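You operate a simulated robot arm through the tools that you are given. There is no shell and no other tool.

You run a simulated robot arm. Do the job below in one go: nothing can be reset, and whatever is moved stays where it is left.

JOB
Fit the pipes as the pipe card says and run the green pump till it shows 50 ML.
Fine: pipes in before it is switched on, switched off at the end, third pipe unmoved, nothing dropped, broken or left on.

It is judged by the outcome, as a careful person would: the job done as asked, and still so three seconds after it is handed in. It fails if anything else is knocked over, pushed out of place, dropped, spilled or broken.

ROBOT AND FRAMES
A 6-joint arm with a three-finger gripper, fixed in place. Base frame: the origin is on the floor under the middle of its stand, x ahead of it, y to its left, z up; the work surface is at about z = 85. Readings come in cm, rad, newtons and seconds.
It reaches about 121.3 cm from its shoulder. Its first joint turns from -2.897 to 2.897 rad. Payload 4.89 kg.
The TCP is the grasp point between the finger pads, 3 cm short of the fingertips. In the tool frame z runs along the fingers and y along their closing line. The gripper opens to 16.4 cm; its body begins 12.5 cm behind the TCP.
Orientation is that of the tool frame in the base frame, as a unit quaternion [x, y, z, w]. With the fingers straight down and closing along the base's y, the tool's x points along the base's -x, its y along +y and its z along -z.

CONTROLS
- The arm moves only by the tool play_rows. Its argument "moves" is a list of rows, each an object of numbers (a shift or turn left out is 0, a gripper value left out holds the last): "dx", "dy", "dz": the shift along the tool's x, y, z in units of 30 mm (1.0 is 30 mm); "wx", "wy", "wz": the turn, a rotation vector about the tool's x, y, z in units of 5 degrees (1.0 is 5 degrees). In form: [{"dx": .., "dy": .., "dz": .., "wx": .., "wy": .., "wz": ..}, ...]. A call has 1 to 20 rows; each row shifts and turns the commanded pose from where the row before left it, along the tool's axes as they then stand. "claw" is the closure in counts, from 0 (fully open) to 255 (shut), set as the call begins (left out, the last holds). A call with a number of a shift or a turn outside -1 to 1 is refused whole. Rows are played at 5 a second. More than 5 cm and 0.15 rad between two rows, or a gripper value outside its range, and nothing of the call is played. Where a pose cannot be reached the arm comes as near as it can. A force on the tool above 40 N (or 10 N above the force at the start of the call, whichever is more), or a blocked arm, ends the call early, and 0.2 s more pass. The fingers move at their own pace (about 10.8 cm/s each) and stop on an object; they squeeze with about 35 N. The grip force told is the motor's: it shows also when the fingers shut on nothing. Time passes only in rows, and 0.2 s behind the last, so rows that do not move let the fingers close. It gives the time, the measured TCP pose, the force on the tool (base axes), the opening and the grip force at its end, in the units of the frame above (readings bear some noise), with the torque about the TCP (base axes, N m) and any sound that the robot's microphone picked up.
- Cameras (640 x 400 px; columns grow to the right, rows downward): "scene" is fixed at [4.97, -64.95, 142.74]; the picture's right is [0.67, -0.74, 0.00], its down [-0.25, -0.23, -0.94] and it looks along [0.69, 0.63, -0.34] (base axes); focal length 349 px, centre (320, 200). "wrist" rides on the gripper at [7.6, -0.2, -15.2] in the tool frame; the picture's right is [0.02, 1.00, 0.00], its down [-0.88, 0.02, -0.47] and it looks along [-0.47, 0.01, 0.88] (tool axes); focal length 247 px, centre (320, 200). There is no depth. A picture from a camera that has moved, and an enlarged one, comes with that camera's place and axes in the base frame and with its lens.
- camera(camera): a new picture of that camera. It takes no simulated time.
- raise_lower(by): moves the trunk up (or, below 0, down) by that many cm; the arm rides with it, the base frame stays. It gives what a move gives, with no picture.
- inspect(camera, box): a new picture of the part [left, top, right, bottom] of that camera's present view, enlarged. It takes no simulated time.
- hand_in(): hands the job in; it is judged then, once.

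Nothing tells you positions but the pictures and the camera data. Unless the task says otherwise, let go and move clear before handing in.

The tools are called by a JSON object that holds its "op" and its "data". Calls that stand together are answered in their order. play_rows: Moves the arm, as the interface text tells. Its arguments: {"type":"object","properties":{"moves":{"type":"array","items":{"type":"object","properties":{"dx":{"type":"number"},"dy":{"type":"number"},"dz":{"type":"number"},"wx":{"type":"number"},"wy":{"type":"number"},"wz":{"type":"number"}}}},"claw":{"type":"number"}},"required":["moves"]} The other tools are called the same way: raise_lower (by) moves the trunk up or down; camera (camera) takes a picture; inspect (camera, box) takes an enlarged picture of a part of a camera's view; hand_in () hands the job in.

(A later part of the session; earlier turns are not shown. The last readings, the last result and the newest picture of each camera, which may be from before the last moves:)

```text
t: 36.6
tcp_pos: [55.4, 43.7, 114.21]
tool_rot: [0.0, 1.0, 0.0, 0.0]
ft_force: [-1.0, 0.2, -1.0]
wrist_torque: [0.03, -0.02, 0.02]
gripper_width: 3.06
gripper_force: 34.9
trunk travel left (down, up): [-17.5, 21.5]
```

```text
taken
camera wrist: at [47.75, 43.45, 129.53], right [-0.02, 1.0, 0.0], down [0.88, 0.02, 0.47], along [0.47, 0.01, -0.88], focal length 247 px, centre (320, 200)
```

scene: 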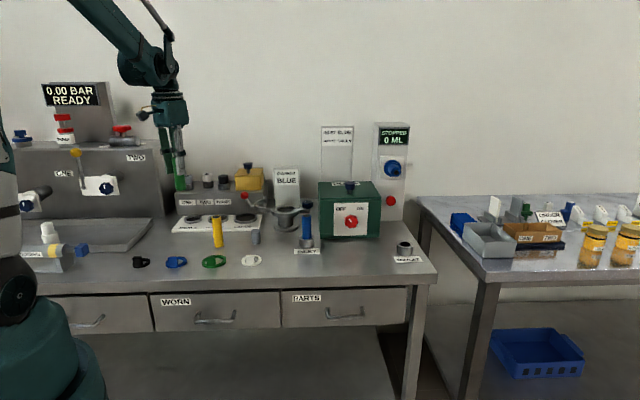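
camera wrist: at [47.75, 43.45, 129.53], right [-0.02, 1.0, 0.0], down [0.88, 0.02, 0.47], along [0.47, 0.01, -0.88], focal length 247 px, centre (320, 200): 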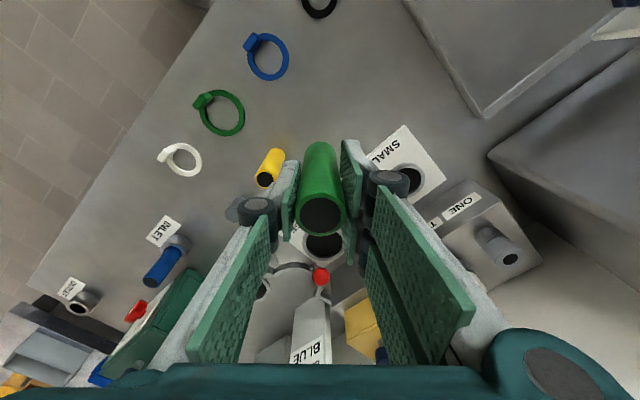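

The green pipe is up and the yellow one is untouched. The outlet is near (101.5, -15.6), so I'll carry the pipe high to a viewing spot short of it.

{"op": "play_rows", "data": {"moves": [{"dx": -0.35, "dy": -0.42}, {"dx": -0.65, "dy": -0.78}, {"dx": -0.75, "dy": -0.9}, {"dx": -0.75, "dy": -0.9}, {"dx": -0.75, "dy": -0.9}, {"dx": -0.75, "dy": -0.9}, {"dx": -0.75, "dy": -0.9}, {"dx": -0.75, "dy": -0.9}, {"dx": -0.75, "dy": -0.9}, {"dx": -0.75, "dy": -0.9}, {"dx": -0.75, "dy": -0.9}, {"dx": -0.75, "dy": -0.9}, {"dx": -0.75, "dy": -0.9}, {"dx": -0.75, "dy": -0.9}, {"dx": -0.75, "dy": -0.9}, {"dx": -0.75, "dy": -0.9}, {"dx": -0.65, "dy": -0.78}, {"dx": -0.4, "dy": -0.5}, {}]}}

{"op": "camera", "data": {"camera": "wrist"}}

{"op": "camera", "data": {"camera": "scene"}}

```text
t: 40.6
tcp_pos: [93.29, -1.75, 114.29]
tool_rot: [0.0, 1.0, 0.0, -0.001]
ft_force: [0.5, -0.4, -3.0]
wrist_torque: [-0.01, 0.07, -0.02]
gripper_width: 3.03
gripper_force: 34.9
trunk travel left (down, up): [-17.5, 21.5]
```

```text
taken
camera wrist: at [85.56, -1.93, 129.34], right [-0.02, 1.0, 0.0], down [0.88, 0.02, 0.47], along [0.47, 0.01, -0.88], focal length 247 px, centre (320, 200)
```

wrist: 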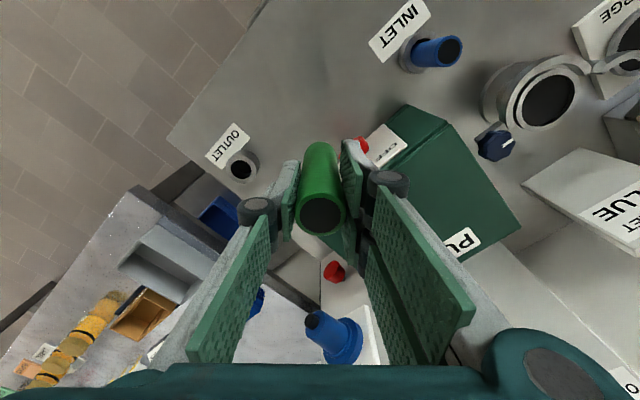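

```text
taken
```

scene: 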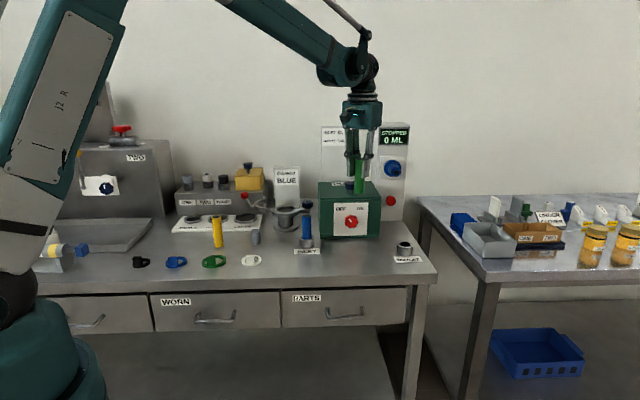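

{"op": "inspect", "data": {"camera": "wrist", "box": [190, 110, 290, 210]}}

{"op": "inspect", "data": {"camera": "wrist", "box": [330, 80, 530, 220]}}

```text
4.00 times, centred on (240, 160) of wrist
camera zoom: at [85.56, -1.93, 129.34], right [-0.02, 1.0, 0.0], down [0.88, 0.02, 0.47], along [0.47, 0.01, -0.88], focal length 988 px, centre (640, 360)
```

zoom: 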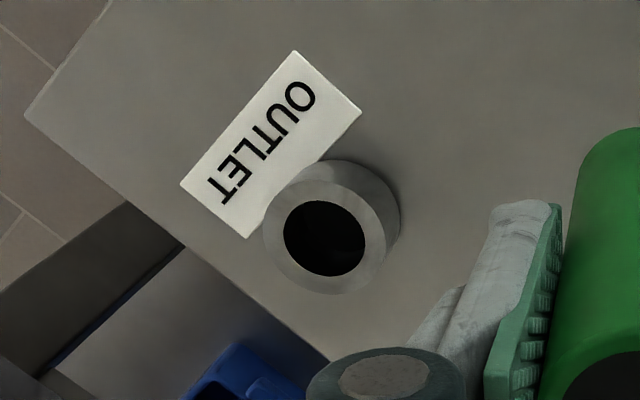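

```text
2.86 times, centred on (430, 150) of wrist
camera zoom: at [85.56, -1.93, 129.34], right [-0.02, 1.0, 0.0], down [0.88, 0.02, 0.47], along [0.47, 0.01, -0.88], focal length 706 px, centre (6, 343)
```

zoom: 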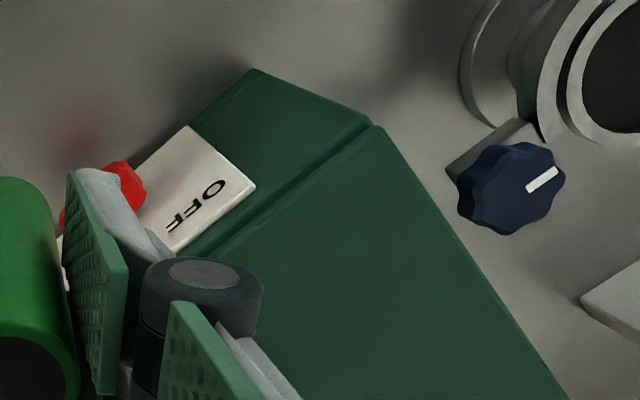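

The outlet hole is at about (101.75, -15.6). I'll move over it and lower the green pipe to just above the socket.

{"op": "play_rows", "data": {"moves": [{"dx": -0.3, "dy": -0.49}, {"dx": -0.5, "dy": -0.8}, {"dx": -0.5, "dy": -0.8}, {"dx": -0.5, "dy": -0.8}, {"dx": -0.5, "dy": -0.8}, {"dx": -0.55, "dy": -0.9}, {"dz": 0.5}, {"dz": 0.8}, {"dz": 0.8}, {"dz": 0.8}, {"dz": 0.8}, {"dz": 0.7}, {"dz": 0.5}, {}]}}

{"op": "camera", "data": {"camera": "wrist"}}

{"op": "inspect", "data": {"camera": "wrist", "box": [290, 105, 350, 175]}}

{"op": "inspect", "data": {"camera": "scene", "box": [385, 205, 425, 265]}}

```text
t: 43.6
tcp_pos: [101.6, -15.49, 99.58]
tool_rot: [0.0, 1.0, 0.0, 0.001]
ft_force: [-0.2, 0.0, -0.8]
wrist_torque: [0.0, 0.03, 0.02]
gripper_width: 3.07
gripper_force: 34.5
trunk travel left (down, up): [-17.5, 21.5]
```

```text
taken
camera wrist: at [93.97, -15.66, 114.6], right [-0.02, 1.0, 0.0], down [0.88, 0.02, 0.47], along [0.47, 0.01, -0.88], focal length 247 px, centre (320, 200)
```

wrist: 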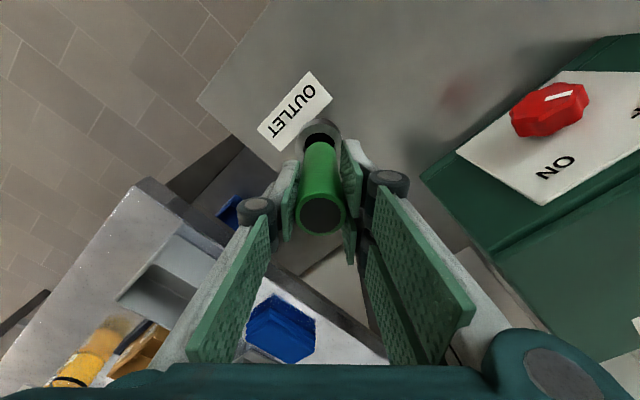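

```text
5.71 times, centred on (320, 140) of wrist
camera zoom: at [93.97, -15.66, 114.6], right [-0.02, 1.0, 0.0], down [0.88, 0.02, 0.47], along [0.47, 0.01, -0.88], focal length 1411 px, centre (320, 543)
```

zoom: 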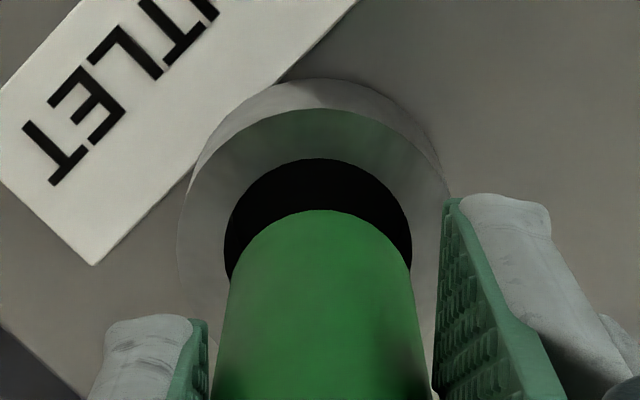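

```text
6.67 times, centred on (405, 235) of scene
camera zoom: at [4.97, -64.95, 142.74], right [0.67, -0.74, 0.0], down [-0.25, -0.23, -0.94], along [0.69, 0.63, -0.34], focal length 2326 px, centre (-247, -33)
```

zoom: 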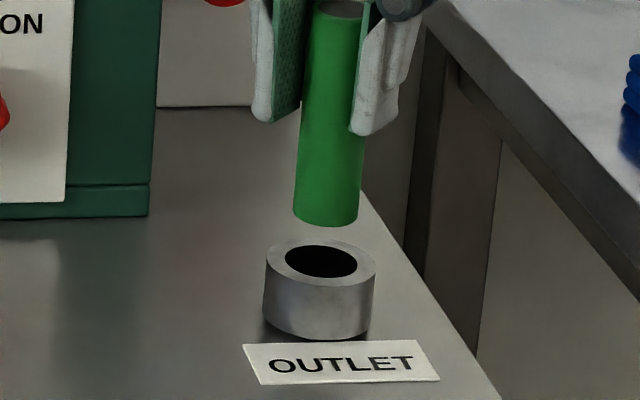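

The green pipe is lined up over the outlet within about half a millimetre in both views. I'll lower it gently into the socket.

{"op": "play_rows", "data": {"moves": [{"dz": 0.2}, {"dz": 0.2}, {"dz": 0.2}, {"dz": 0.2}, {"dz": 0.15}, {"dz": 0.15}, {"dz": 0.15}, {}]}}

{"op": "inspect", "data": {"camera": "scene", "box": [385, 205, 425, 265]}}

```text
t: 45.4
tcp_pos: [101.61, -15.33, 95.79]
tool_rot: [0.0, 1.0, -0.001, 0.0]
ft_force: [-0.3, -0.3, -1.3]
wrist_torque: [0.02, 0.02, -0.03]
gripper_width: 3.05
gripper_force: 34.8
trunk travel left (down, up): [-17.5, 21.5]
```

```text
6.67 times, centred on (405, 235) of scene
camera zoom: at [4.97, -64.95, 142.74], right [0.67, -0.74, 0.0], down [-0.25, -0.23, -0.94], along [0.69, 0.63, -0.34], focal length 2326 px, centre (-247, -33)
```

zoom: 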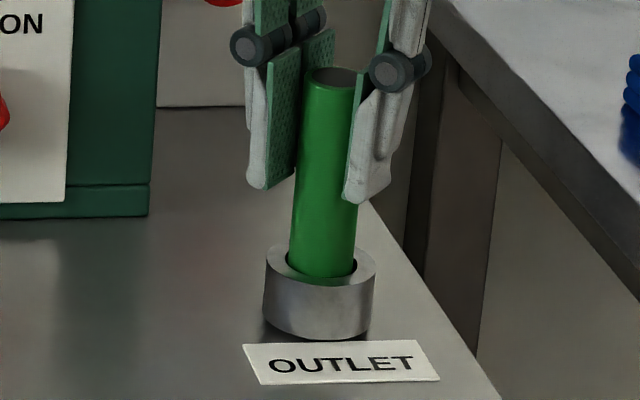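

The green pipe is going cleanly into the outlet with no side force. I'll lower the remaining distance to the socket floor.

{"op": "play_rows", "data": {"moves": [{"dz": 0.12}, {"dz": 0.12}, {"dz": 0.12}, {"dz": 0.1}, {"dz": 0.07}, {"dz": 0.05}, {}]}}

```text
t: 47.0
tcp_pos: [101.58, -15.38, 93.95]
tool_rot: [0.0, 1.0, 0.001, 0.0]
ft_force: [-0.9, 0.3, -1.0]
wrist_torque: [0.04, -0.01, -0.01]
gripper_width: 3.05
gripper_force: 34.9
trunk travel left (down, up): [-17.5, 21.5]
```

{"op": "play_rows", "data": {"moves": [{"dz": 0.05}, {"dz": 0.04}, {}, {}]}}

```text
t: 48.0
tcp_pos: [101.59, -15.41, 93.81]
tool_rot: [0.0, 1.0, 0.001, 0.0]
ft_force: [4.2, -2.2, 12.3]
wrist_torque: [-0.14, -0.28, -0.02]
gripper_width: 3.03
gripper_force: 35.0
trunk travel left (down, up): [-17.5, 21.5]
```

The green pipe has bottomed in the outlet with light contact. I'll ease off and release it, and look while the gripper is still around it.

{"op": "play_rows", "data": {"moves": [{"dz": -0.04}, {}, {}]}}

{"op": "play_rows", "data": {"moves": [{}, {}, {}, {}], "claw": 140}}

{"op": "inspect", "data": {"camera": "scene", "box": [285, 155, 435, 265]}}

{"op": "camera", "data": {"camera": "wrist"}}

{"op": "inspect", "data": {"camera": "wrist", "box": [430, 20, 640, 220]}}

```text
t: 48.8
tcp_pos: [101.59, -15.46, 93.89]
tool_rot: [0.0, 1.0, 0.0, 0.0]
ft_force: [0.0, 0.1, -0.6]
wrist_torque: [0.02, 0.02, 0.04]
gripper_width: 3.06
gripper_force: 34.9
trunk travel left (down, up): [-17.5, 21.5]
```

```text
t: 49.8
tcp_pos: [101.41, -15.41, 93.77]
tool_rot: [-0.001, 1.0, 0.0, 0.0]
ft_force: [-0.5, 0.3, -0.3]
wrist_torque: [0.03, -0.02, -0.03]
gripper_width: 7.4
gripper_force: 0.0
trunk travel left (down, up): [-17.5, 21.5]
```

```text
3.64 times, centred on (360, 210) of scene
camera zoom: at [4.97, -64.95, 142.74], right [0.67, -0.74, 0.0], down [-0.25, -0.23, -0.94], along [0.69, 0.63, -0.34], focal length 1269 px, centre (174, 164)
```

zoom: 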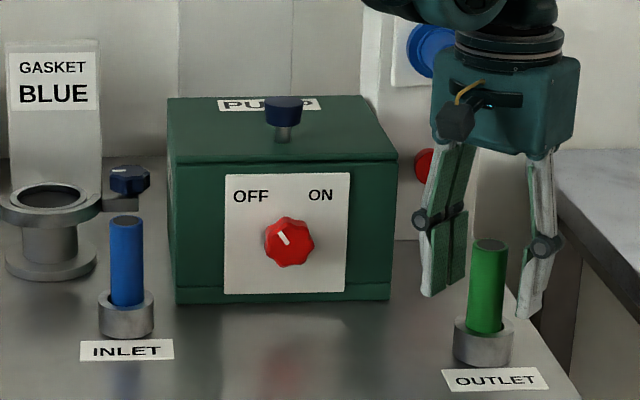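

```text
taken
camera wrist: at [93.91, -15.61, 109.02], right [-0.02, 1.0, 0.0], down [0.88, 0.02, 0.47], along [0.47, 0.01, -0.88], focal length 247 px, centre (320, 200)
```

wrist: 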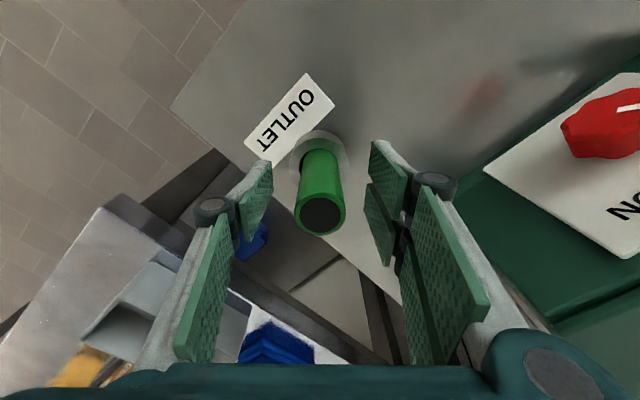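

```text
2.00 times, centred on (535, 120) of wrist
camera zoom: at [93.91, -15.61, 109.02], right [-0.02, 1.0, 0.0], down [0.88, 0.02, 0.47], along [0.47, 0.01, -0.88], focal length 494 px, centre (-110, 360)
```

zoom: 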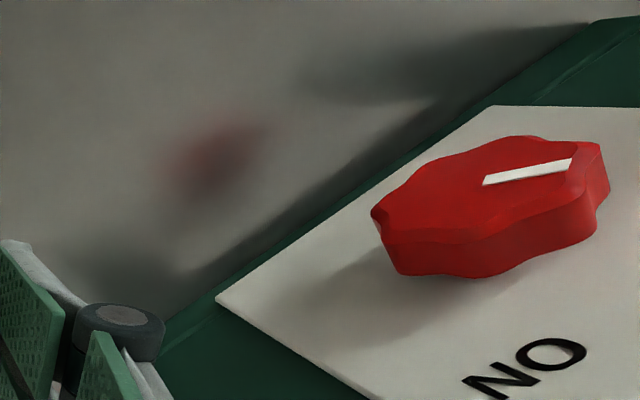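

Both pipes are in: blue in INLET, green in OUTLET. Next I rise clear of the outlet pipe, back off in front of the pump and turn the gripper to face the red knob.

{"op": "play_rows", "data": {"moves": [{"dz": -0.3}, {"dz": -0.6}, {"dz": -0.9}, {"dz": -0.9}, {"dz": -0.9}, {"dz": -0.9}, {"dz": -0.9}, {"dz": -0.9}, {"dz": -0.5}, {}]}}

{"op": "play_rows", "data": {"moves": [{"dx": 0.7, "dy": 0.3}, {"dx": 0.8, "dy": 0.35}, {"dx": 0.8, "dy": 0.35}, {"dx": 0.8, "dy": 0.35}, {"dx": 0.8, "dy": 0.35}, {"dx": 0.8, "dy": 0.35}, {"dx": 0.6, "dy": 0.25}, {}]}}

{"op": "camera", "data": {"camera": "wrist"}}

{"op": "camera", "data": {"camera": "scene"}}

```text
t: 52.0
tcp_pos: [101.6, -15.52, 114.1]
tool_rot: [0.0, 1.0, -0.001, 0.0]
ft_force: [-1.0, 0.7, 0.5]
wrist_torque: [0.0, -0.04, -0.01]
gripper_width: 7.39
gripper_force: 0.0
trunk travel left (down, up): [-17.5, 21.5]
```

```text
t: 53.8
tcp_pos: [85.6, -8.58, 114.38]
tool_rot: [0.0, 1.0, 0.0, 0.0]
ft_force: [-0.4, 0.0, -0.1]
wrist_torque: [-0.02, -0.05, 0.01]
gripper_width: 7.38
gripper_force: 0.0
trunk travel left (down, up): [-17.5, 21.5]
```

```text
taken
camera wrist: at [77.97, -8.71, 129.53], right [-0.02, 1.0, 0.0], down [0.88, 0.02, 0.47], along [0.47, 0.01, -0.88], focal length 247 px, centre (320, 200)
```

wrist: 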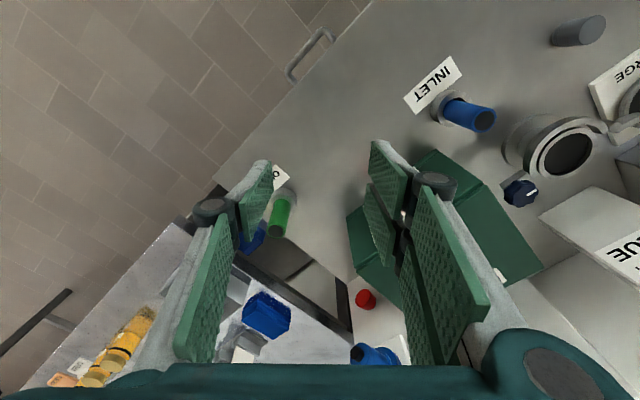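

```text
taken
```

scene: 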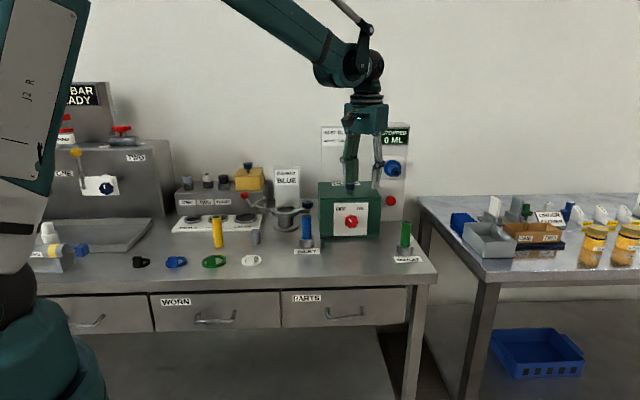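

Both pipes stand upright in their sockets. I'll yaw the gripper about 47° so its closing line is parallel with the pump's front.

{"op": "play_rows", "data": {"moves": [{"wz": -0.934}, {"wz": -0.934}, {"wz": -0.934}, {"wz": -0.934}, {"wz": -0.934}, {"wz": -0.934}, {"wz": -0.934}, {"wz": -0.934}, {"wz": -0.934}, {"wz": -0.934}, {}]}}

{"op": "camera", "data": {"camera": "wrist"}}

{"op": "camera", "data": {"camera": "scene"}}

```text
t: 56.2
tcp_pos: [85.69, -8.58, 114.34]
tool_rot: [-0.397, 0.918, -0.001, 0.0]
ft_force: [-0.3, 0.9, 0.0]
wrist_torque: [0.0, -0.01, -0.03]
gripper_width: 7.38
gripper_force: 0.0
trunk travel left (down, up): [-17.5, 21.5]
```

```text
taken
camera wrist: at [80.56, -14.26, 129.45], right [-0.74, 0.67, 0.0], down [0.59, 0.65, 0.47], along [0.32, 0.35, -0.88], focal length 247 px, centre (320, 200)
```

wrist: 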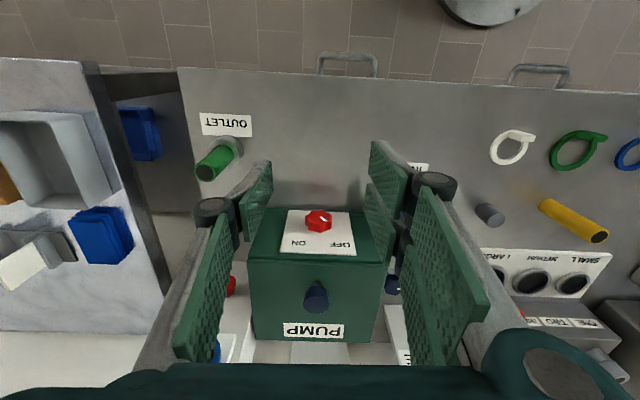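

```text
taken
```

scene: 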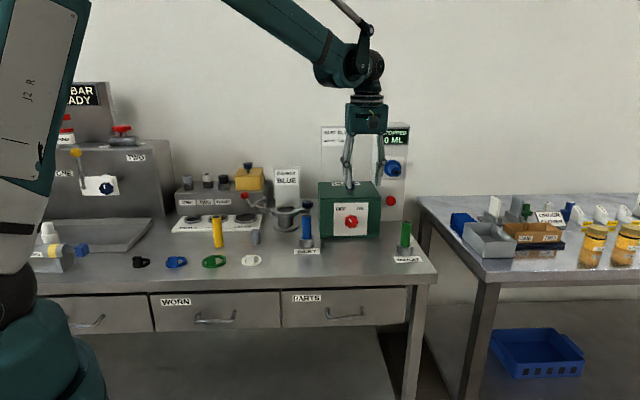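

{"op": "inspect", "data": {"camera": "wrist", "box": [235, 190, 405, 350]}}

```text
2.50 times, centred on (320, 270) of wrist
camera zoom: at [80.56, -14.26, 129.45], right [-0.74, 0.67, 0.0], down [0.59, 0.65, 0.47], along [0.32, 0.35, -0.88], focal length 617 px, centre (320, 25)
```

zoom: 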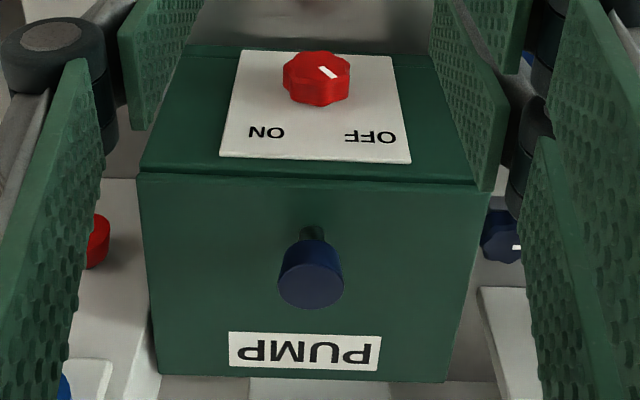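

The pump's front is now square to the gripper within a degree or so, and the knob's face is about (95.7, 2.3, 93.5). I'll tilt the gripper up so that it points at the knob, 30° below level.

{"op": "play_rows", "data": {"moves": [{"wy": -1}, {"wy": -1}, {"wy": -1}, {"wy": -1}, {"wy": -1}, {"wy": -1}, {"wy": -1}, {"wy": -1}, {"wy": -1}, {"wy": -1}, {"wy": -1}, {"wy": -1}, {}]}}

{"op": "camera", "data": {"camera": "wrist"}}

{"op": "camera", "data": {"camera": "scene"}}

```text
t: 59.0
tcp_pos: [85.77, -8.59, 114.31]
tool_rot: [-0.343, 0.795, 0.198, 0.46]
ft_force: [1.1, 0.0, -0.6]
wrist_torque: [0.0, 0.02, 0.02]
gripper_width: 7.39
gripper_force: 0.0
trunk travel left (down, up): [-17.5, 21.5]
```

```text
taken
camera wrist: at [74.18, -21.03, 115.21], right [-0.74, 0.68, -0.02], down [0.01, 0.03, 1.0], along [0.68, 0.73, -0.03], focal length 247 px, centre (320, 200)
```

wrist: 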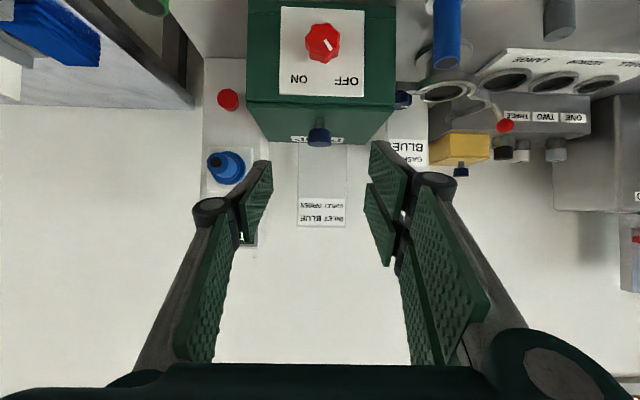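

```text
taken
```

scene: 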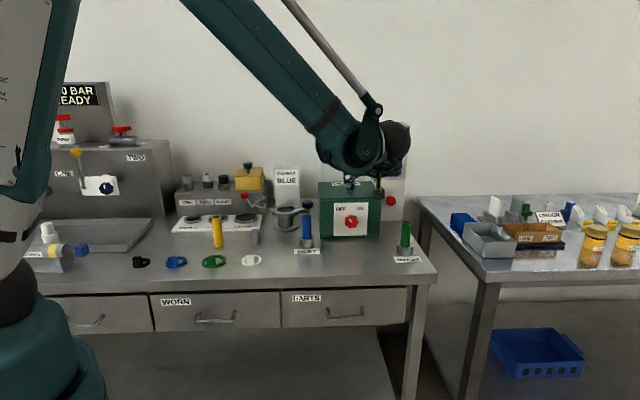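

The gripper now faces the pump front, and the wrist view is upside down. I'll lower it in front of the knob, keeping about 10 cm away.

{"op": "play_rows", "data": {"moves": [{"dx": 0.5, "dz": 0.29}, {"dx": 0.72, "dz": 0.416}, {"dx": 0.72, "dz": 0.416}, {"dx": 0.72, "dz": 0.416}, {"dx": 0.72, "dz": 0.416}, {"dx": 0.72, "dz": 0.416}, {"dx": 0.72, "dz": 0.416}, {"dx": 0.5, "dz": 0.29}, {}]}}

{"op": "camera", "data": {"camera": "wrist"}}

{"op": "camera", "data": {"camera": "scene"}}

```text
t: 61.0
tcp_pos: [85.64, -8.56, 95.73]
tool_rot: [-0.343, 0.795, 0.198, 0.46]
ft_force: [0.4, -0.8, 0.3]
wrist_torque: [0.05, 0.01, 0.07]
gripper_width: 7.38
gripper_force: 0.0
trunk travel left (down, up): [-17.5, 21.5]
```

```text
taken
camera wrist: at [74.13, -21.06, 96.7], right [-0.74, 0.68, -0.02], down [0.01, 0.04, 1.0], along [0.68, 0.73, -0.03], focal length 247 px, centre (320, 200)
```

wrist: 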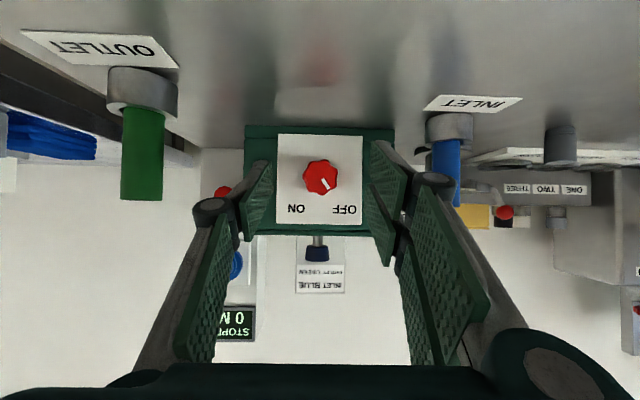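

```text
taken
```

scene: 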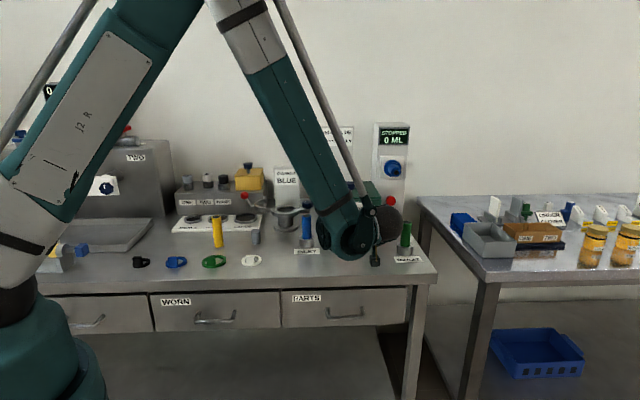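

The display is visible past the arm from the scene camera, which is what I need. I'll zoom in on the knob from the wrist.

{"op": "inspect", "data": {"camera": "wrist", "box": [250, 120, 390, 240]}}

{"op": "inspect", "data": {"camera": "scene", "box": [290, 110, 450, 290]}}

```text
3.33 times, centred on (320, 180) of wrist
camera zoom: at [74.13, -21.06, 96.7], right [-0.74, 0.68, -0.02], down [0.01, 0.04, 1.0], along [0.68, 0.73, -0.03], focal length 823 px, centre (320, 267)
```

zoom: 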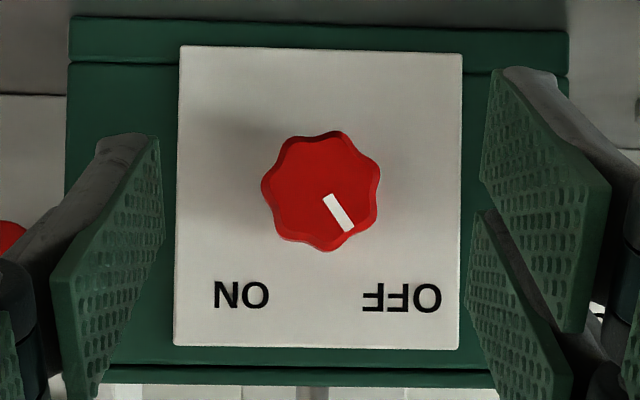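

```text
2.22 times, centred on (370, 200) of scene
camera zoom: at [4.97, -64.95, 142.74], right [0.67, -0.74, 0.0], down [-0.25, -0.23, -0.94], along [0.69, 0.63, -0.34], focal length 775 px, centre (209, 200)
```

zoom: 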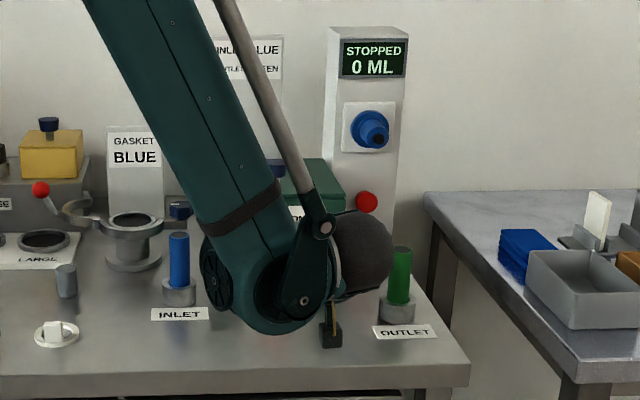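

The knob is seen head-on: 4.7 cm across, centre at z about 92.7, face about 3 cm out from the panel, with the OFF mark about 35° left of up and ON at the mirror angle. I'll drop to the knob's axis and pre-roll 35° toward OFF, so that the turn to ON stays symmetric and well clear of the pipes.

{"op": "play_rows", "data": {"moves": [{"dx": 0.44, "dz": 0.254}, {"dx": 0.44, "dz": 0.254}, {"wx": 0.5, "wz": -0.866}, {"wx": 0.5, "wz": -0.866}, {"wx": 0.5, "wz": -0.866}, {"wx": 0.5, "wz": -0.866}, {"wx": 0.5, "wz": -0.866}, {"wx": 0.5, "wz": -0.866}, {"wx": 0.5, "wz": -0.866}, {}], "claw": 120}}

{"op": "camera", "data": {"camera": "wrist"}}

{"op": "camera", "data": {"camera": "scene"}}

```text
t: 63.2
tcp_pos: [85.82, -8.47, 92.67]
tool_rot: [-0.466, 0.698, -0.05, 0.541]
ft_force: [0.6, 0.2, 0.4]
wrist_torque: [-0.02, -0.03, -0.01]
gripper_width: 8.72
gripper_force: 0.1
trunk travel left (down, up): [-17.5, 21.5]
```

```text
taken
camera wrist: at [73.76, -20.62, 93.62], right [-0.6, 0.55, -0.59], down [-0.41, 0.43, 0.81], along [0.69, 0.72, -0.03], focal length 247 px, centre (320, 200)
```

wrist: 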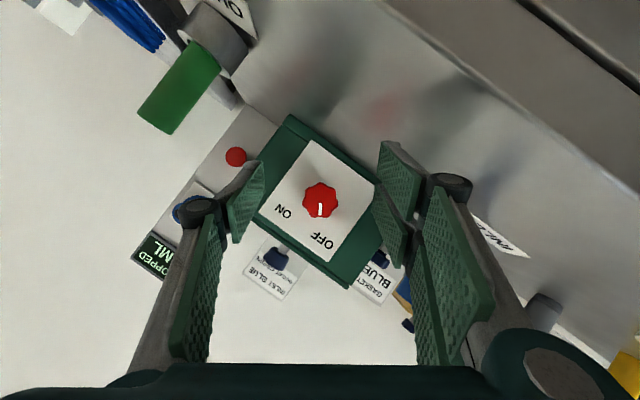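

```text
taken
```

scene: 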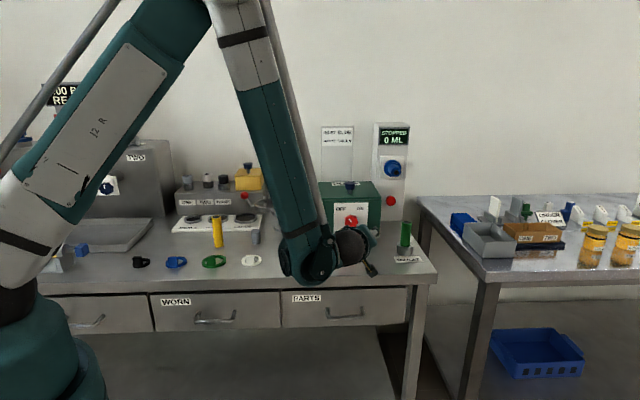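

{"op": "inspect", "data": {"camera": "scene", "box": [250, 170, 430, 310]}}

{"op": "inspect", "data": {"camera": "wrist", "box": [220, 110, 420, 290]}}

```text
2.86 times, centred on (340, 240) of scene
camera zoom: at [4.97, -64.95, 142.74], right [0.67, -0.74, 0.0], down [-0.25, -0.23, -0.94], along [0.69, 0.63, -0.34], focal length 997 px, centre (263, 86)
```

zoom: 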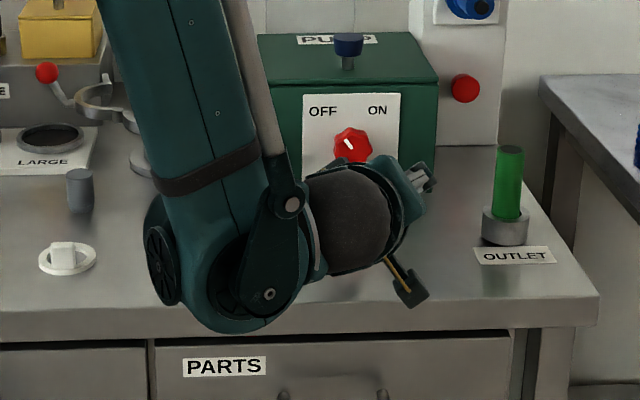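

```text
2.22 times, centred on (320, 200) of wrist
camera zoom: at [73.76, -20.62, 93.62], right [-0.6, 0.55, -0.59], down [-0.41, 0.43, 0.81], along [0.69, 0.72, -0.03], focal length 549 px, centre (320, 200)
```

zoom: 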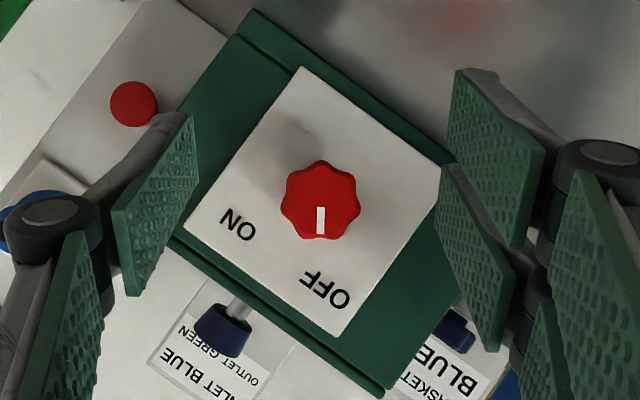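

The view is centred on the knob's axis and its mark lines up with the gripper's roll. I'll approach along the axis until the fingertips are just short of the knob, then check.

{"op": "play_rows", "data": {"moves": [{"dx": -0.173, "dz": -0.1}, {"dx": -0.4167, "dz": 0.7217}, {"dx": -0.4167, "dz": 0.7217}, {"dx": -0.4167, "dz": 0.7217}, {"dx": -0.4167, "dz": 0.7217}, {}]}}

{"op": "camera", "data": {"camera": "wrist"}}

{"op": "inspect", "data": {"camera": "scene", "box": [250, 110, 430, 310]}}

```text
t: 64.6
tcp_pos: [92.4, -1.18, 93.4]
tool_rot: [-0.466, 0.699, -0.05, 0.541]
ft_force: [0.5, -0.9, -0.6]
wrist_torque: [-0.01, -0.01, 0.0]
gripper_width: 8.67
gripper_force: 0.1
trunk travel left (down, up): [-17.5, 21.5]
```

```text
taken
camera wrist: at [80.46, -13.09, 94.26], right [-0.6, 0.55, -0.59], down [-0.41, 0.43, 0.81], along [0.69, 0.72, -0.03], focal length 247 px, centre (320, 200)
```

wrist: 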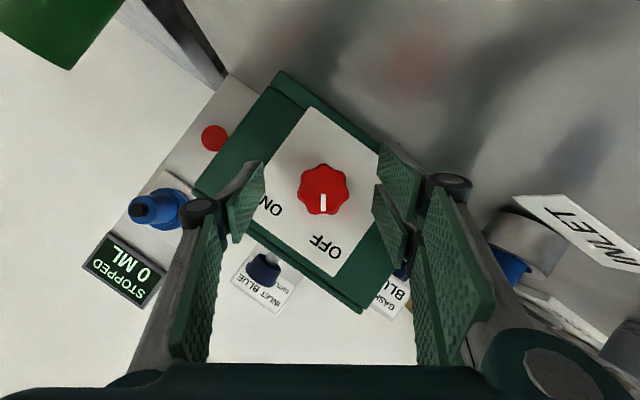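

```text
2.00 times, centred on (340, 210) of scene
camera zoom: at [4.97, -64.95, 142.74], right [0.67, -0.74, 0.0], down [-0.25, -0.23, -0.94], along [0.69, 0.63, -0.34], focal length 698 px, centre (280, 180)
```

zoom: 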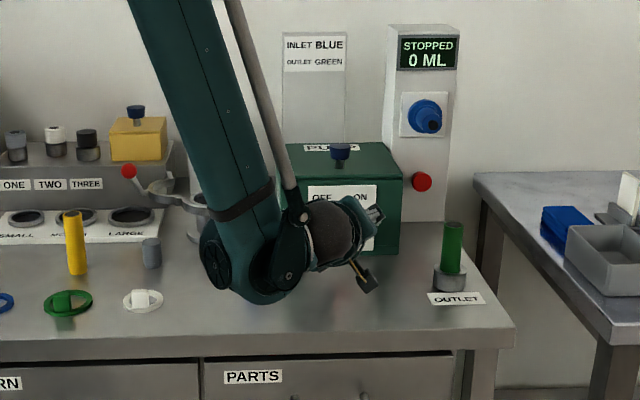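

{"op": "inspect", "data": {"camera": "wrist", "box": [240, 130, 400, 240]}}

```text
3.64 times, centred on (320, 185) of wrist
camera zoom: at [80.46, -13.09, 94.26], right [-0.6, 0.55, -0.59], down [-0.41, 0.43, 0.81], along [0.69, 0.72, -0.03], focal length 898 px, centre (320, 254)
```

zoom: 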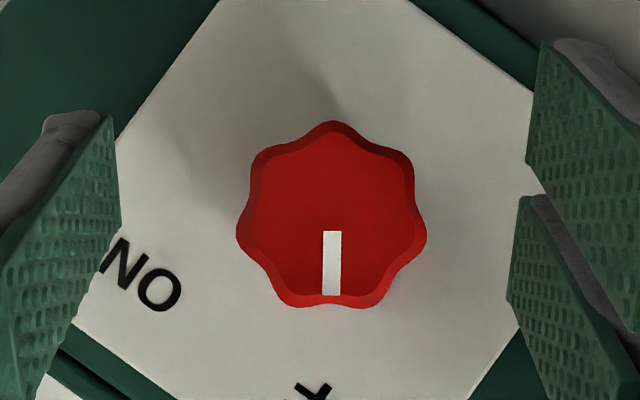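

The knob has seven lobes and sits about 3 mm toward +y of the grip centre. I'll correct that and advance the last 3.5 cm so the pads straddle it.

{"op": "play_rows", "data": {"moves": [{"dy": 0.093}, {"dx": -0.145, "dz": 0.251}, {"dx": -0.145, "dz": 0.251}, {"dx": -0.145, "dz": 0.251}, {"dx": -0.145, "dz": 0.251}, {}]}}

{"op": "camera", "data": {"camera": "wrist"}}

{"op": "inspect", "data": {"camera": "wrist", "box": [240, 130, 400, 240]}}

{"op": "inspect", "data": {"camera": "scene", "box": [290, 110, 430, 270]}}

```text
t: 66.0
tcp_pos: [94.65, 1.54, 93.1]
tool_rot: [-0.466, 0.698, -0.05, 0.541]
ft_force: [-0.3, 0.0, -0.3]
wrist_torque: [0.0, -0.03, 0.01]
gripper_width: 8.69
gripper_force: 0.1
trunk travel left (down, up): [-17.5, 21.5]
```

```text
taken
camera wrist: at [82.55, -10.49, 94.0], right [-0.6, 0.55, -0.59], down [-0.41, 0.43, 0.81], along [0.69, 0.72, -0.03], focal length 247 px, centre (320, 200)
```

wrist: 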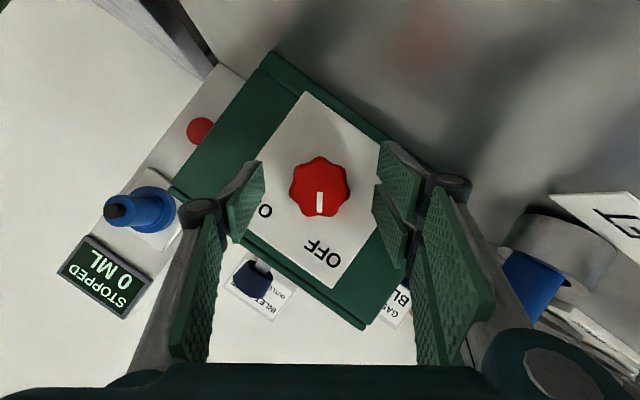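

```text
3.64 times, centred on (320, 185) of wrist
camera zoom: at [82.55, -10.49, 94.0], right [-0.6, 0.55, -0.59], down [-0.41, 0.43, 0.81], along [0.69, 0.72, -0.03], focal length 898 px, centre (320, 254)
```

zoom: 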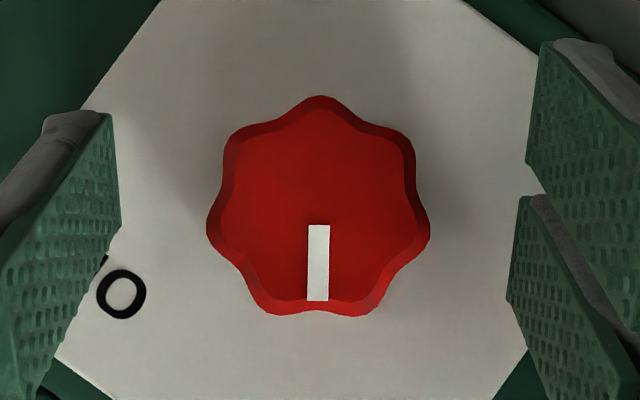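

```text
2.50 times, centred on (360, 190) of scene
camera zoom: at [4.97, -64.95, 142.74], right [0.67, -0.74, 0.0], down [-0.25, -0.23, -0.94], along [0.69, 0.63, -0.34], focal length 872 px, centre (220, 225)
```

zoom: 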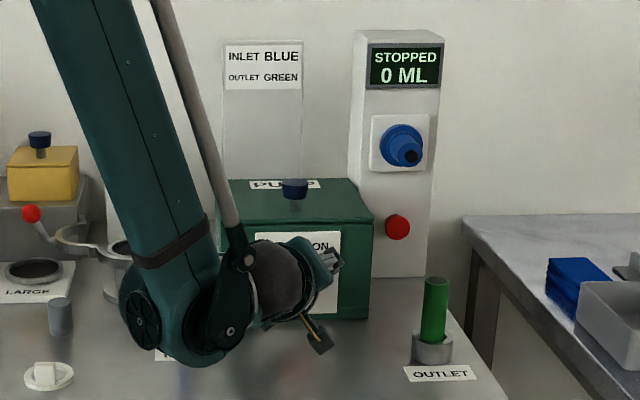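

The knob is centred between the pads. I'll shift slightly so that the pads' middles meet the two side lobes, advance a couple of millimetres, and then close on the knob.

{"op": "play_rows", "data": {"moves": [{"dx": -0.108, "dy": -0.01, "dz": -0.014}, {"dx": -0.108, "dy": -0.01, "dz": -0.014}, {}]}}

{"op": "inspect", "data": {"camera": "wrist", "box": [240, 130, 400, 240]}}

```text
t: 66.8
tcp_pos: [94.48, 2.07, 93.66]
tool_rot: [-0.466, 0.698, -0.05, 0.541]
ft_force: [-0.5, 0.1, 0.0]
wrist_torque: [-0.03, 0.03, 0.01]
gripper_width: 8.68
gripper_force: 0.1
trunk travel left (down, up): [-17.5, 21.5]
```

```text
3.64 times, centred on (320, 185) of wrist
camera zoom: at [82.52, -10.05, 94.55], right [-0.6, 0.55, -0.59], down [-0.41, 0.43, 0.81], along [0.69, 0.72, -0.03], focal length 898 px, centre (320, 254)
```

zoom: 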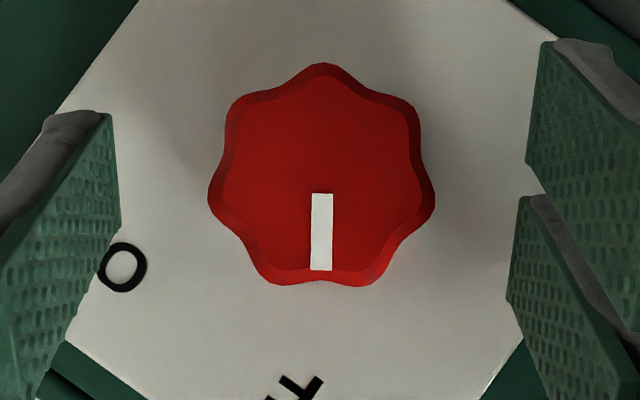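

{"op": "play_rows", "data": {"moves": [{}, {}, {}, {}], "claw": 255}}

{"op": "camera", "data": {"camera": "wrist"}}

{"op": "inspect", "data": {"camera": "wrist", "box": [240, 130, 400, 240]}}

{"op": "inspect", "data": {"camera": "scene", "box": [365, 115, 425, 160]}}

```text
t: 67.8
tcp_pos: [94.47, 2.02, 93.8]
tool_rot: [-0.466, 0.699, -0.05, 0.541]
ft_force: [-1.6, 1.6, -0.8]
wrist_torque: [0.09, 0.02, -0.03]
gripper_width: 4.48
gripper_force: 45.0
trunk travel left (down, up): [-17.5, 21.5]
```

```text
taken
camera wrist: at [82.51, -10.04, 94.55], right [-0.6, 0.55, -0.59], down [-0.41, 0.43, 0.81], along [0.69, 0.72, -0.03], focal length 247 px, centre (320, 200)
```

wrist: 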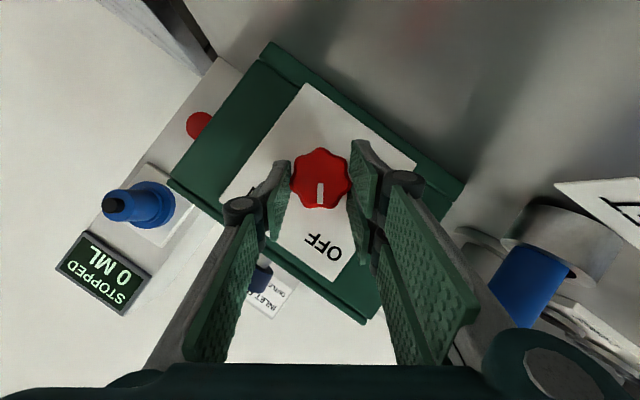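

```text
3.64 times, centred on (320, 185) of wrist
camera zoom: at [82.51, -10.04, 94.55], right [-0.6, 0.55, -0.59], down [-0.41, 0.43, 0.81], along [0.69, 0.72, -0.03], focal length 898 px, centre (320, 254)
```

zoom: 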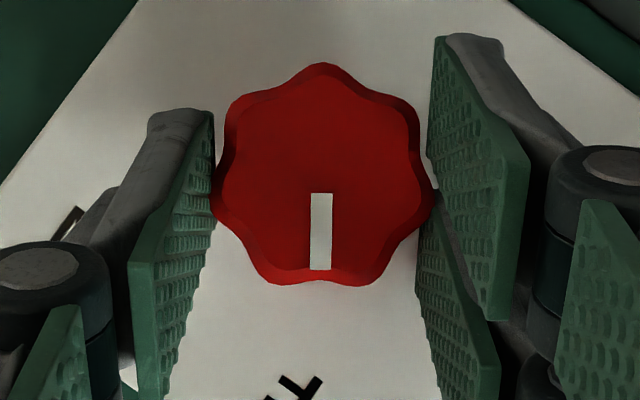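

```text
8.89 times, centred on (395, 138) of scene
camera zoom: at [4.97, -64.95, 142.74], right [0.67, -0.74, 0.0], down [-0.25, -0.23, -0.94], along [0.69, 0.63, -0.34], focal length 3102 px, centre (-347, 756)
```

zoom: 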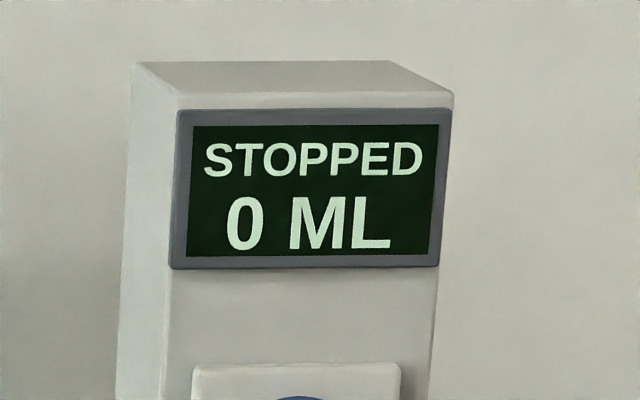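

The fingers hold the knob at 4.48 cm, with one lobe nested in the gap of the finger pair, and it is still OFF. I'll turn it clockwise a little first to see that it follows.

{"op": "play_rows", "data": {"moves": [{"dy": -0.0305, "wx": -0.5, "wz": 0.866}, {"dy": -0.0305, "wx": -0.5, "wz": 0.866}, {"dy": -0.0305, "wx": -0.5, "wz": 0.866}]}}

{"op": "inspect", "data": {"camera": "scene", "box": [365, 115, 425, 160]}}

{"op": "camera", "data": {"camera": "wrist"}}

```text
t: 68.6
tcp_pos: [94.72, 1.8, 93.77]
tool_rot: [-0.418, 0.748, 0.058, 0.512]
ft_force: [3.8, -3.3, 7.0]
wrist_torque: [0.31, -0.44, -0.06]
gripper_width: 4.48
gripper_force: 44.9
trunk travel left (down, up): [-17.5, 21.5]
```

```text
8.89 times, centred on (395, 138) of scene
camera zoom: at [4.97, -64.95, 142.74], right [0.67, -0.74, 0.0], down [-0.25, -0.23, -0.94], along [0.69, 0.63, -0.34], focal length 3102 px, centre (-347, 756)
```

zoom: 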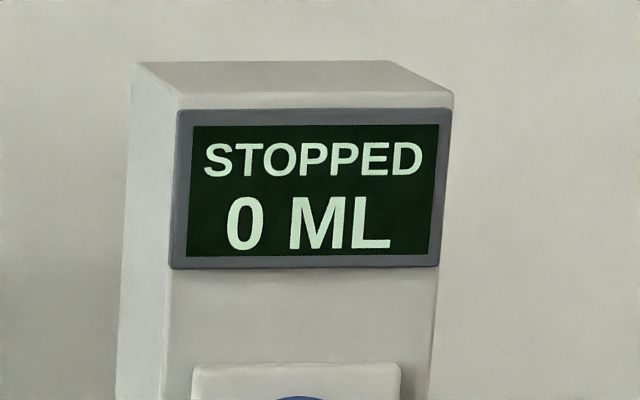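

```text
taken
camera wrist: at [82.88, -10.4, 94.76], right [-0.69, 0.63, -0.36], down [-0.24, 0.27, 0.93], along [0.69, 0.73, -0.03], focal length 247 px, centre (320, 200)
```

wrist: 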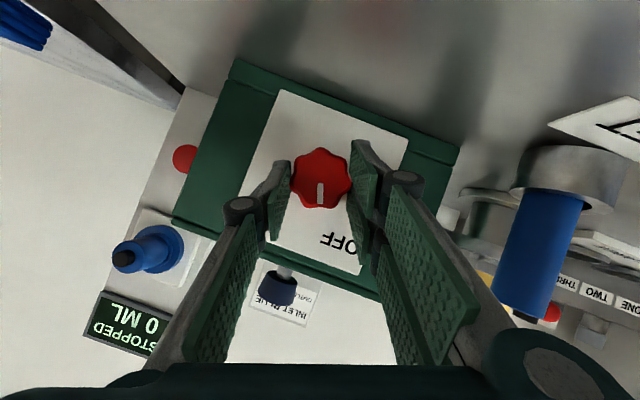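

The knob turns with the gripper; it has gone 15° and still shows STOPPED. I'll continue in small steps.

{"op": "play_rows", "data": {"moves": [{"dy": -0.0305, "wx": -0.5, "wz": 0.866}, {"dy": -0.0305, "wx": -0.5, "wz": 0.866}, {"dy": -0.0305, "wx": -0.5, "wz": 0.866}]}}

{"op": "inspect", "data": {"camera": "scene", "box": [365, 115, 425, 160]}}

{"op": "camera", "data": {"camera": "wrist"}}

```text
t: 69.4
tcp_pos: [94.95, 1.66, 93.89]
tool_rot: [-0.362, 0.787, 0.163, 0.473]
ft_force: [23.8, -6.1, 17.8]
wrist_torque: [0.44, -0.78, -0.64]
gripper_width: 4.5
gripper_force: 44.7
trunk travel left (down, up): [-17.5, 21.5]
```

```text
8.89 times, centred on (395, 138) of scene
camera zoom: at [4.97, -64.95, 142.74], right [0.67, -0.74, 0.0], down [-0.25, -0.23, -0.94], along [0.69, 0.63, -0.34], focal length 3102 px, centre (-347, 756)
```

zoom: 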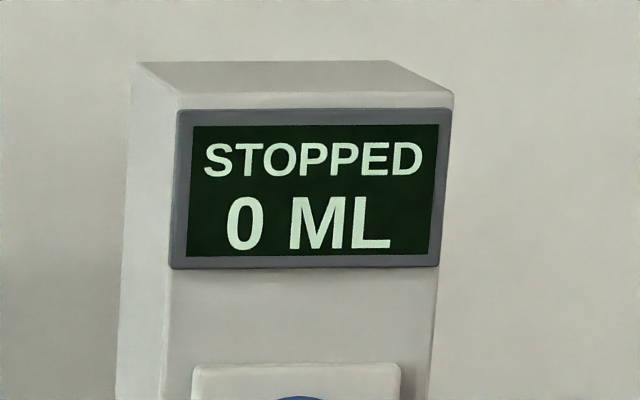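

```text
taken
camera wrist: at [83.27, -10.79, 94.83], right [-0.73, 0.68, -0.1], down [-0.06, 0.09, 0.99], along [0.68, 0.73, -0.03], focal length 247 px, centre (320, 200)
```

wrist: 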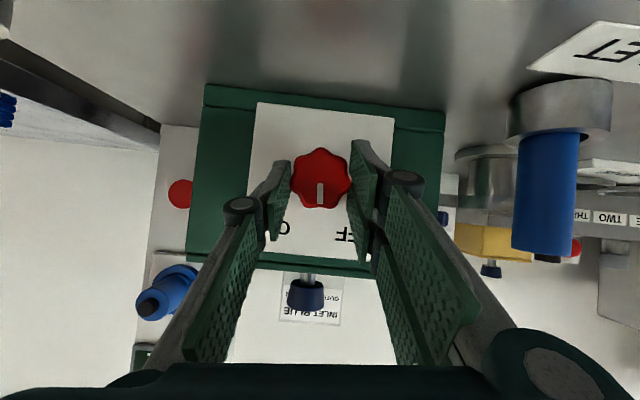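

The knob has turned 30° and still shows STOPPED, but a sideways force is building because my turning centre is a few mm off. I'll relieve it before going on.

{"op": "play_rows", "data": {"moves": [{"dx": -0.04, "dy": -0.07, "dz": -0.023}, {}]}}

{"op": "inspect", "data": {"camera": "scene", "box": [365, 115, 425, 160]}}

```text
t: 70.0
tcp_pos: [94.95, 1.61, 93.9]
tool_rot: [-0.364, 0.786, 0.163, 0.472]
ft_force: [-6.3, -5.1, -6.9]
wrist_torque: [-0.01, 0.05, -0.06]
gripper_width: 4.51
gripper_force: 45.0
trunk travel left (down, up): [-17.5, 21.5]
```

```text
8.89 times, centred on (395, 138) of scene
camera zoom: at [4.97, -64.95, 142.74], right [0.67, -0.74, 0.0], down [-0.25, -0.23, -0.94], along [0.69, 0.63, -0.34], focal length 3102 px, centre (-347, 756)
```

zoom: 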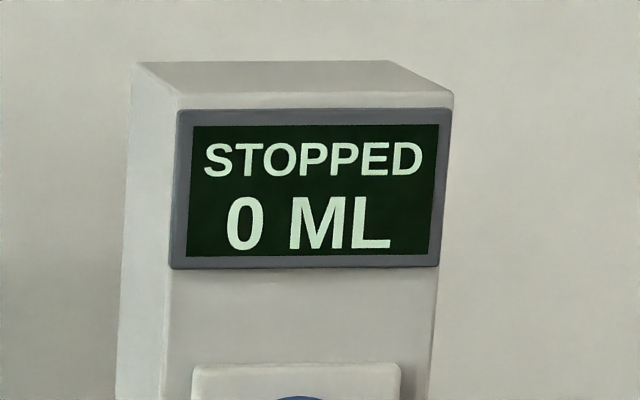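

The force is relieved. I'll continue in 10° steps, checking the display each time.

{"op": "play_rows", "data": {"moves": [{"dy": -0.036, "wx": -0.5, "wz": 0.866}, {"dy": -0.036, "wx": -0.5, "wz": 0.866}]}}

{"op": "inspect", "data": {"camera": "scene", "box": [365, 115, 425, 160]}}

{"op": "inspect", "data": {"camera": "wrist", "box": [200, 90, 440, 270]}}

```text
t: 70.6
tcp_pos: [95.03, 1.53, 93.98]
tool_rot: [-0.324, 0.803, 0.234, 0.442]
ft_force: [-20.6, 0.6, -20.2]
wrist_torque: [-0.11, 0.29, 0.29]
gripper_width: 4.5
gripper_force: 44.8
trunk travel left (down, up): [-17.5, 21.5]
```

```text
8.89 times, centred on (395, 138) of scene
camera zoom: at [4.97, -64.95, 142.74], right [0.67, -0.74, 0.0], down [-0.25, -0.23, -0.94], along [0.69, 0.63, -0.34], focal length 3102 px, centre (-347, 756)
```

zoom: 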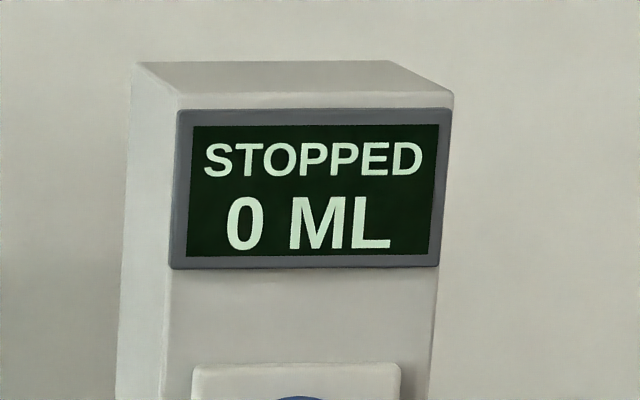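

```text
2.22 times, centred on (320, 180) of wrist
camera zoom: at [83.62, -11.1, 94.86], right [-0.73, 0.67, 0.07], down [0.07, -0.02, 1.0], along [0.67, 0.74, -0.03], focal length 549 px, centre (320, 244)
```

zoom: 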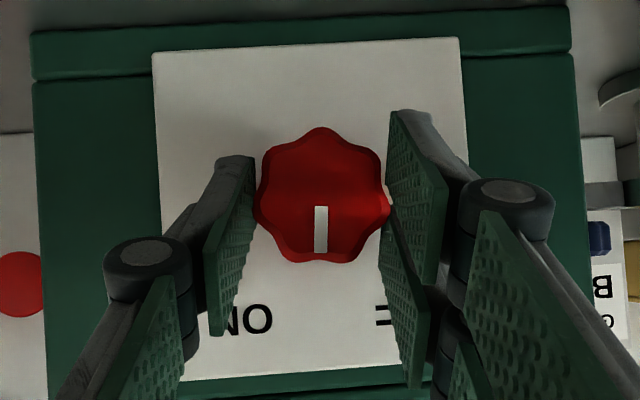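

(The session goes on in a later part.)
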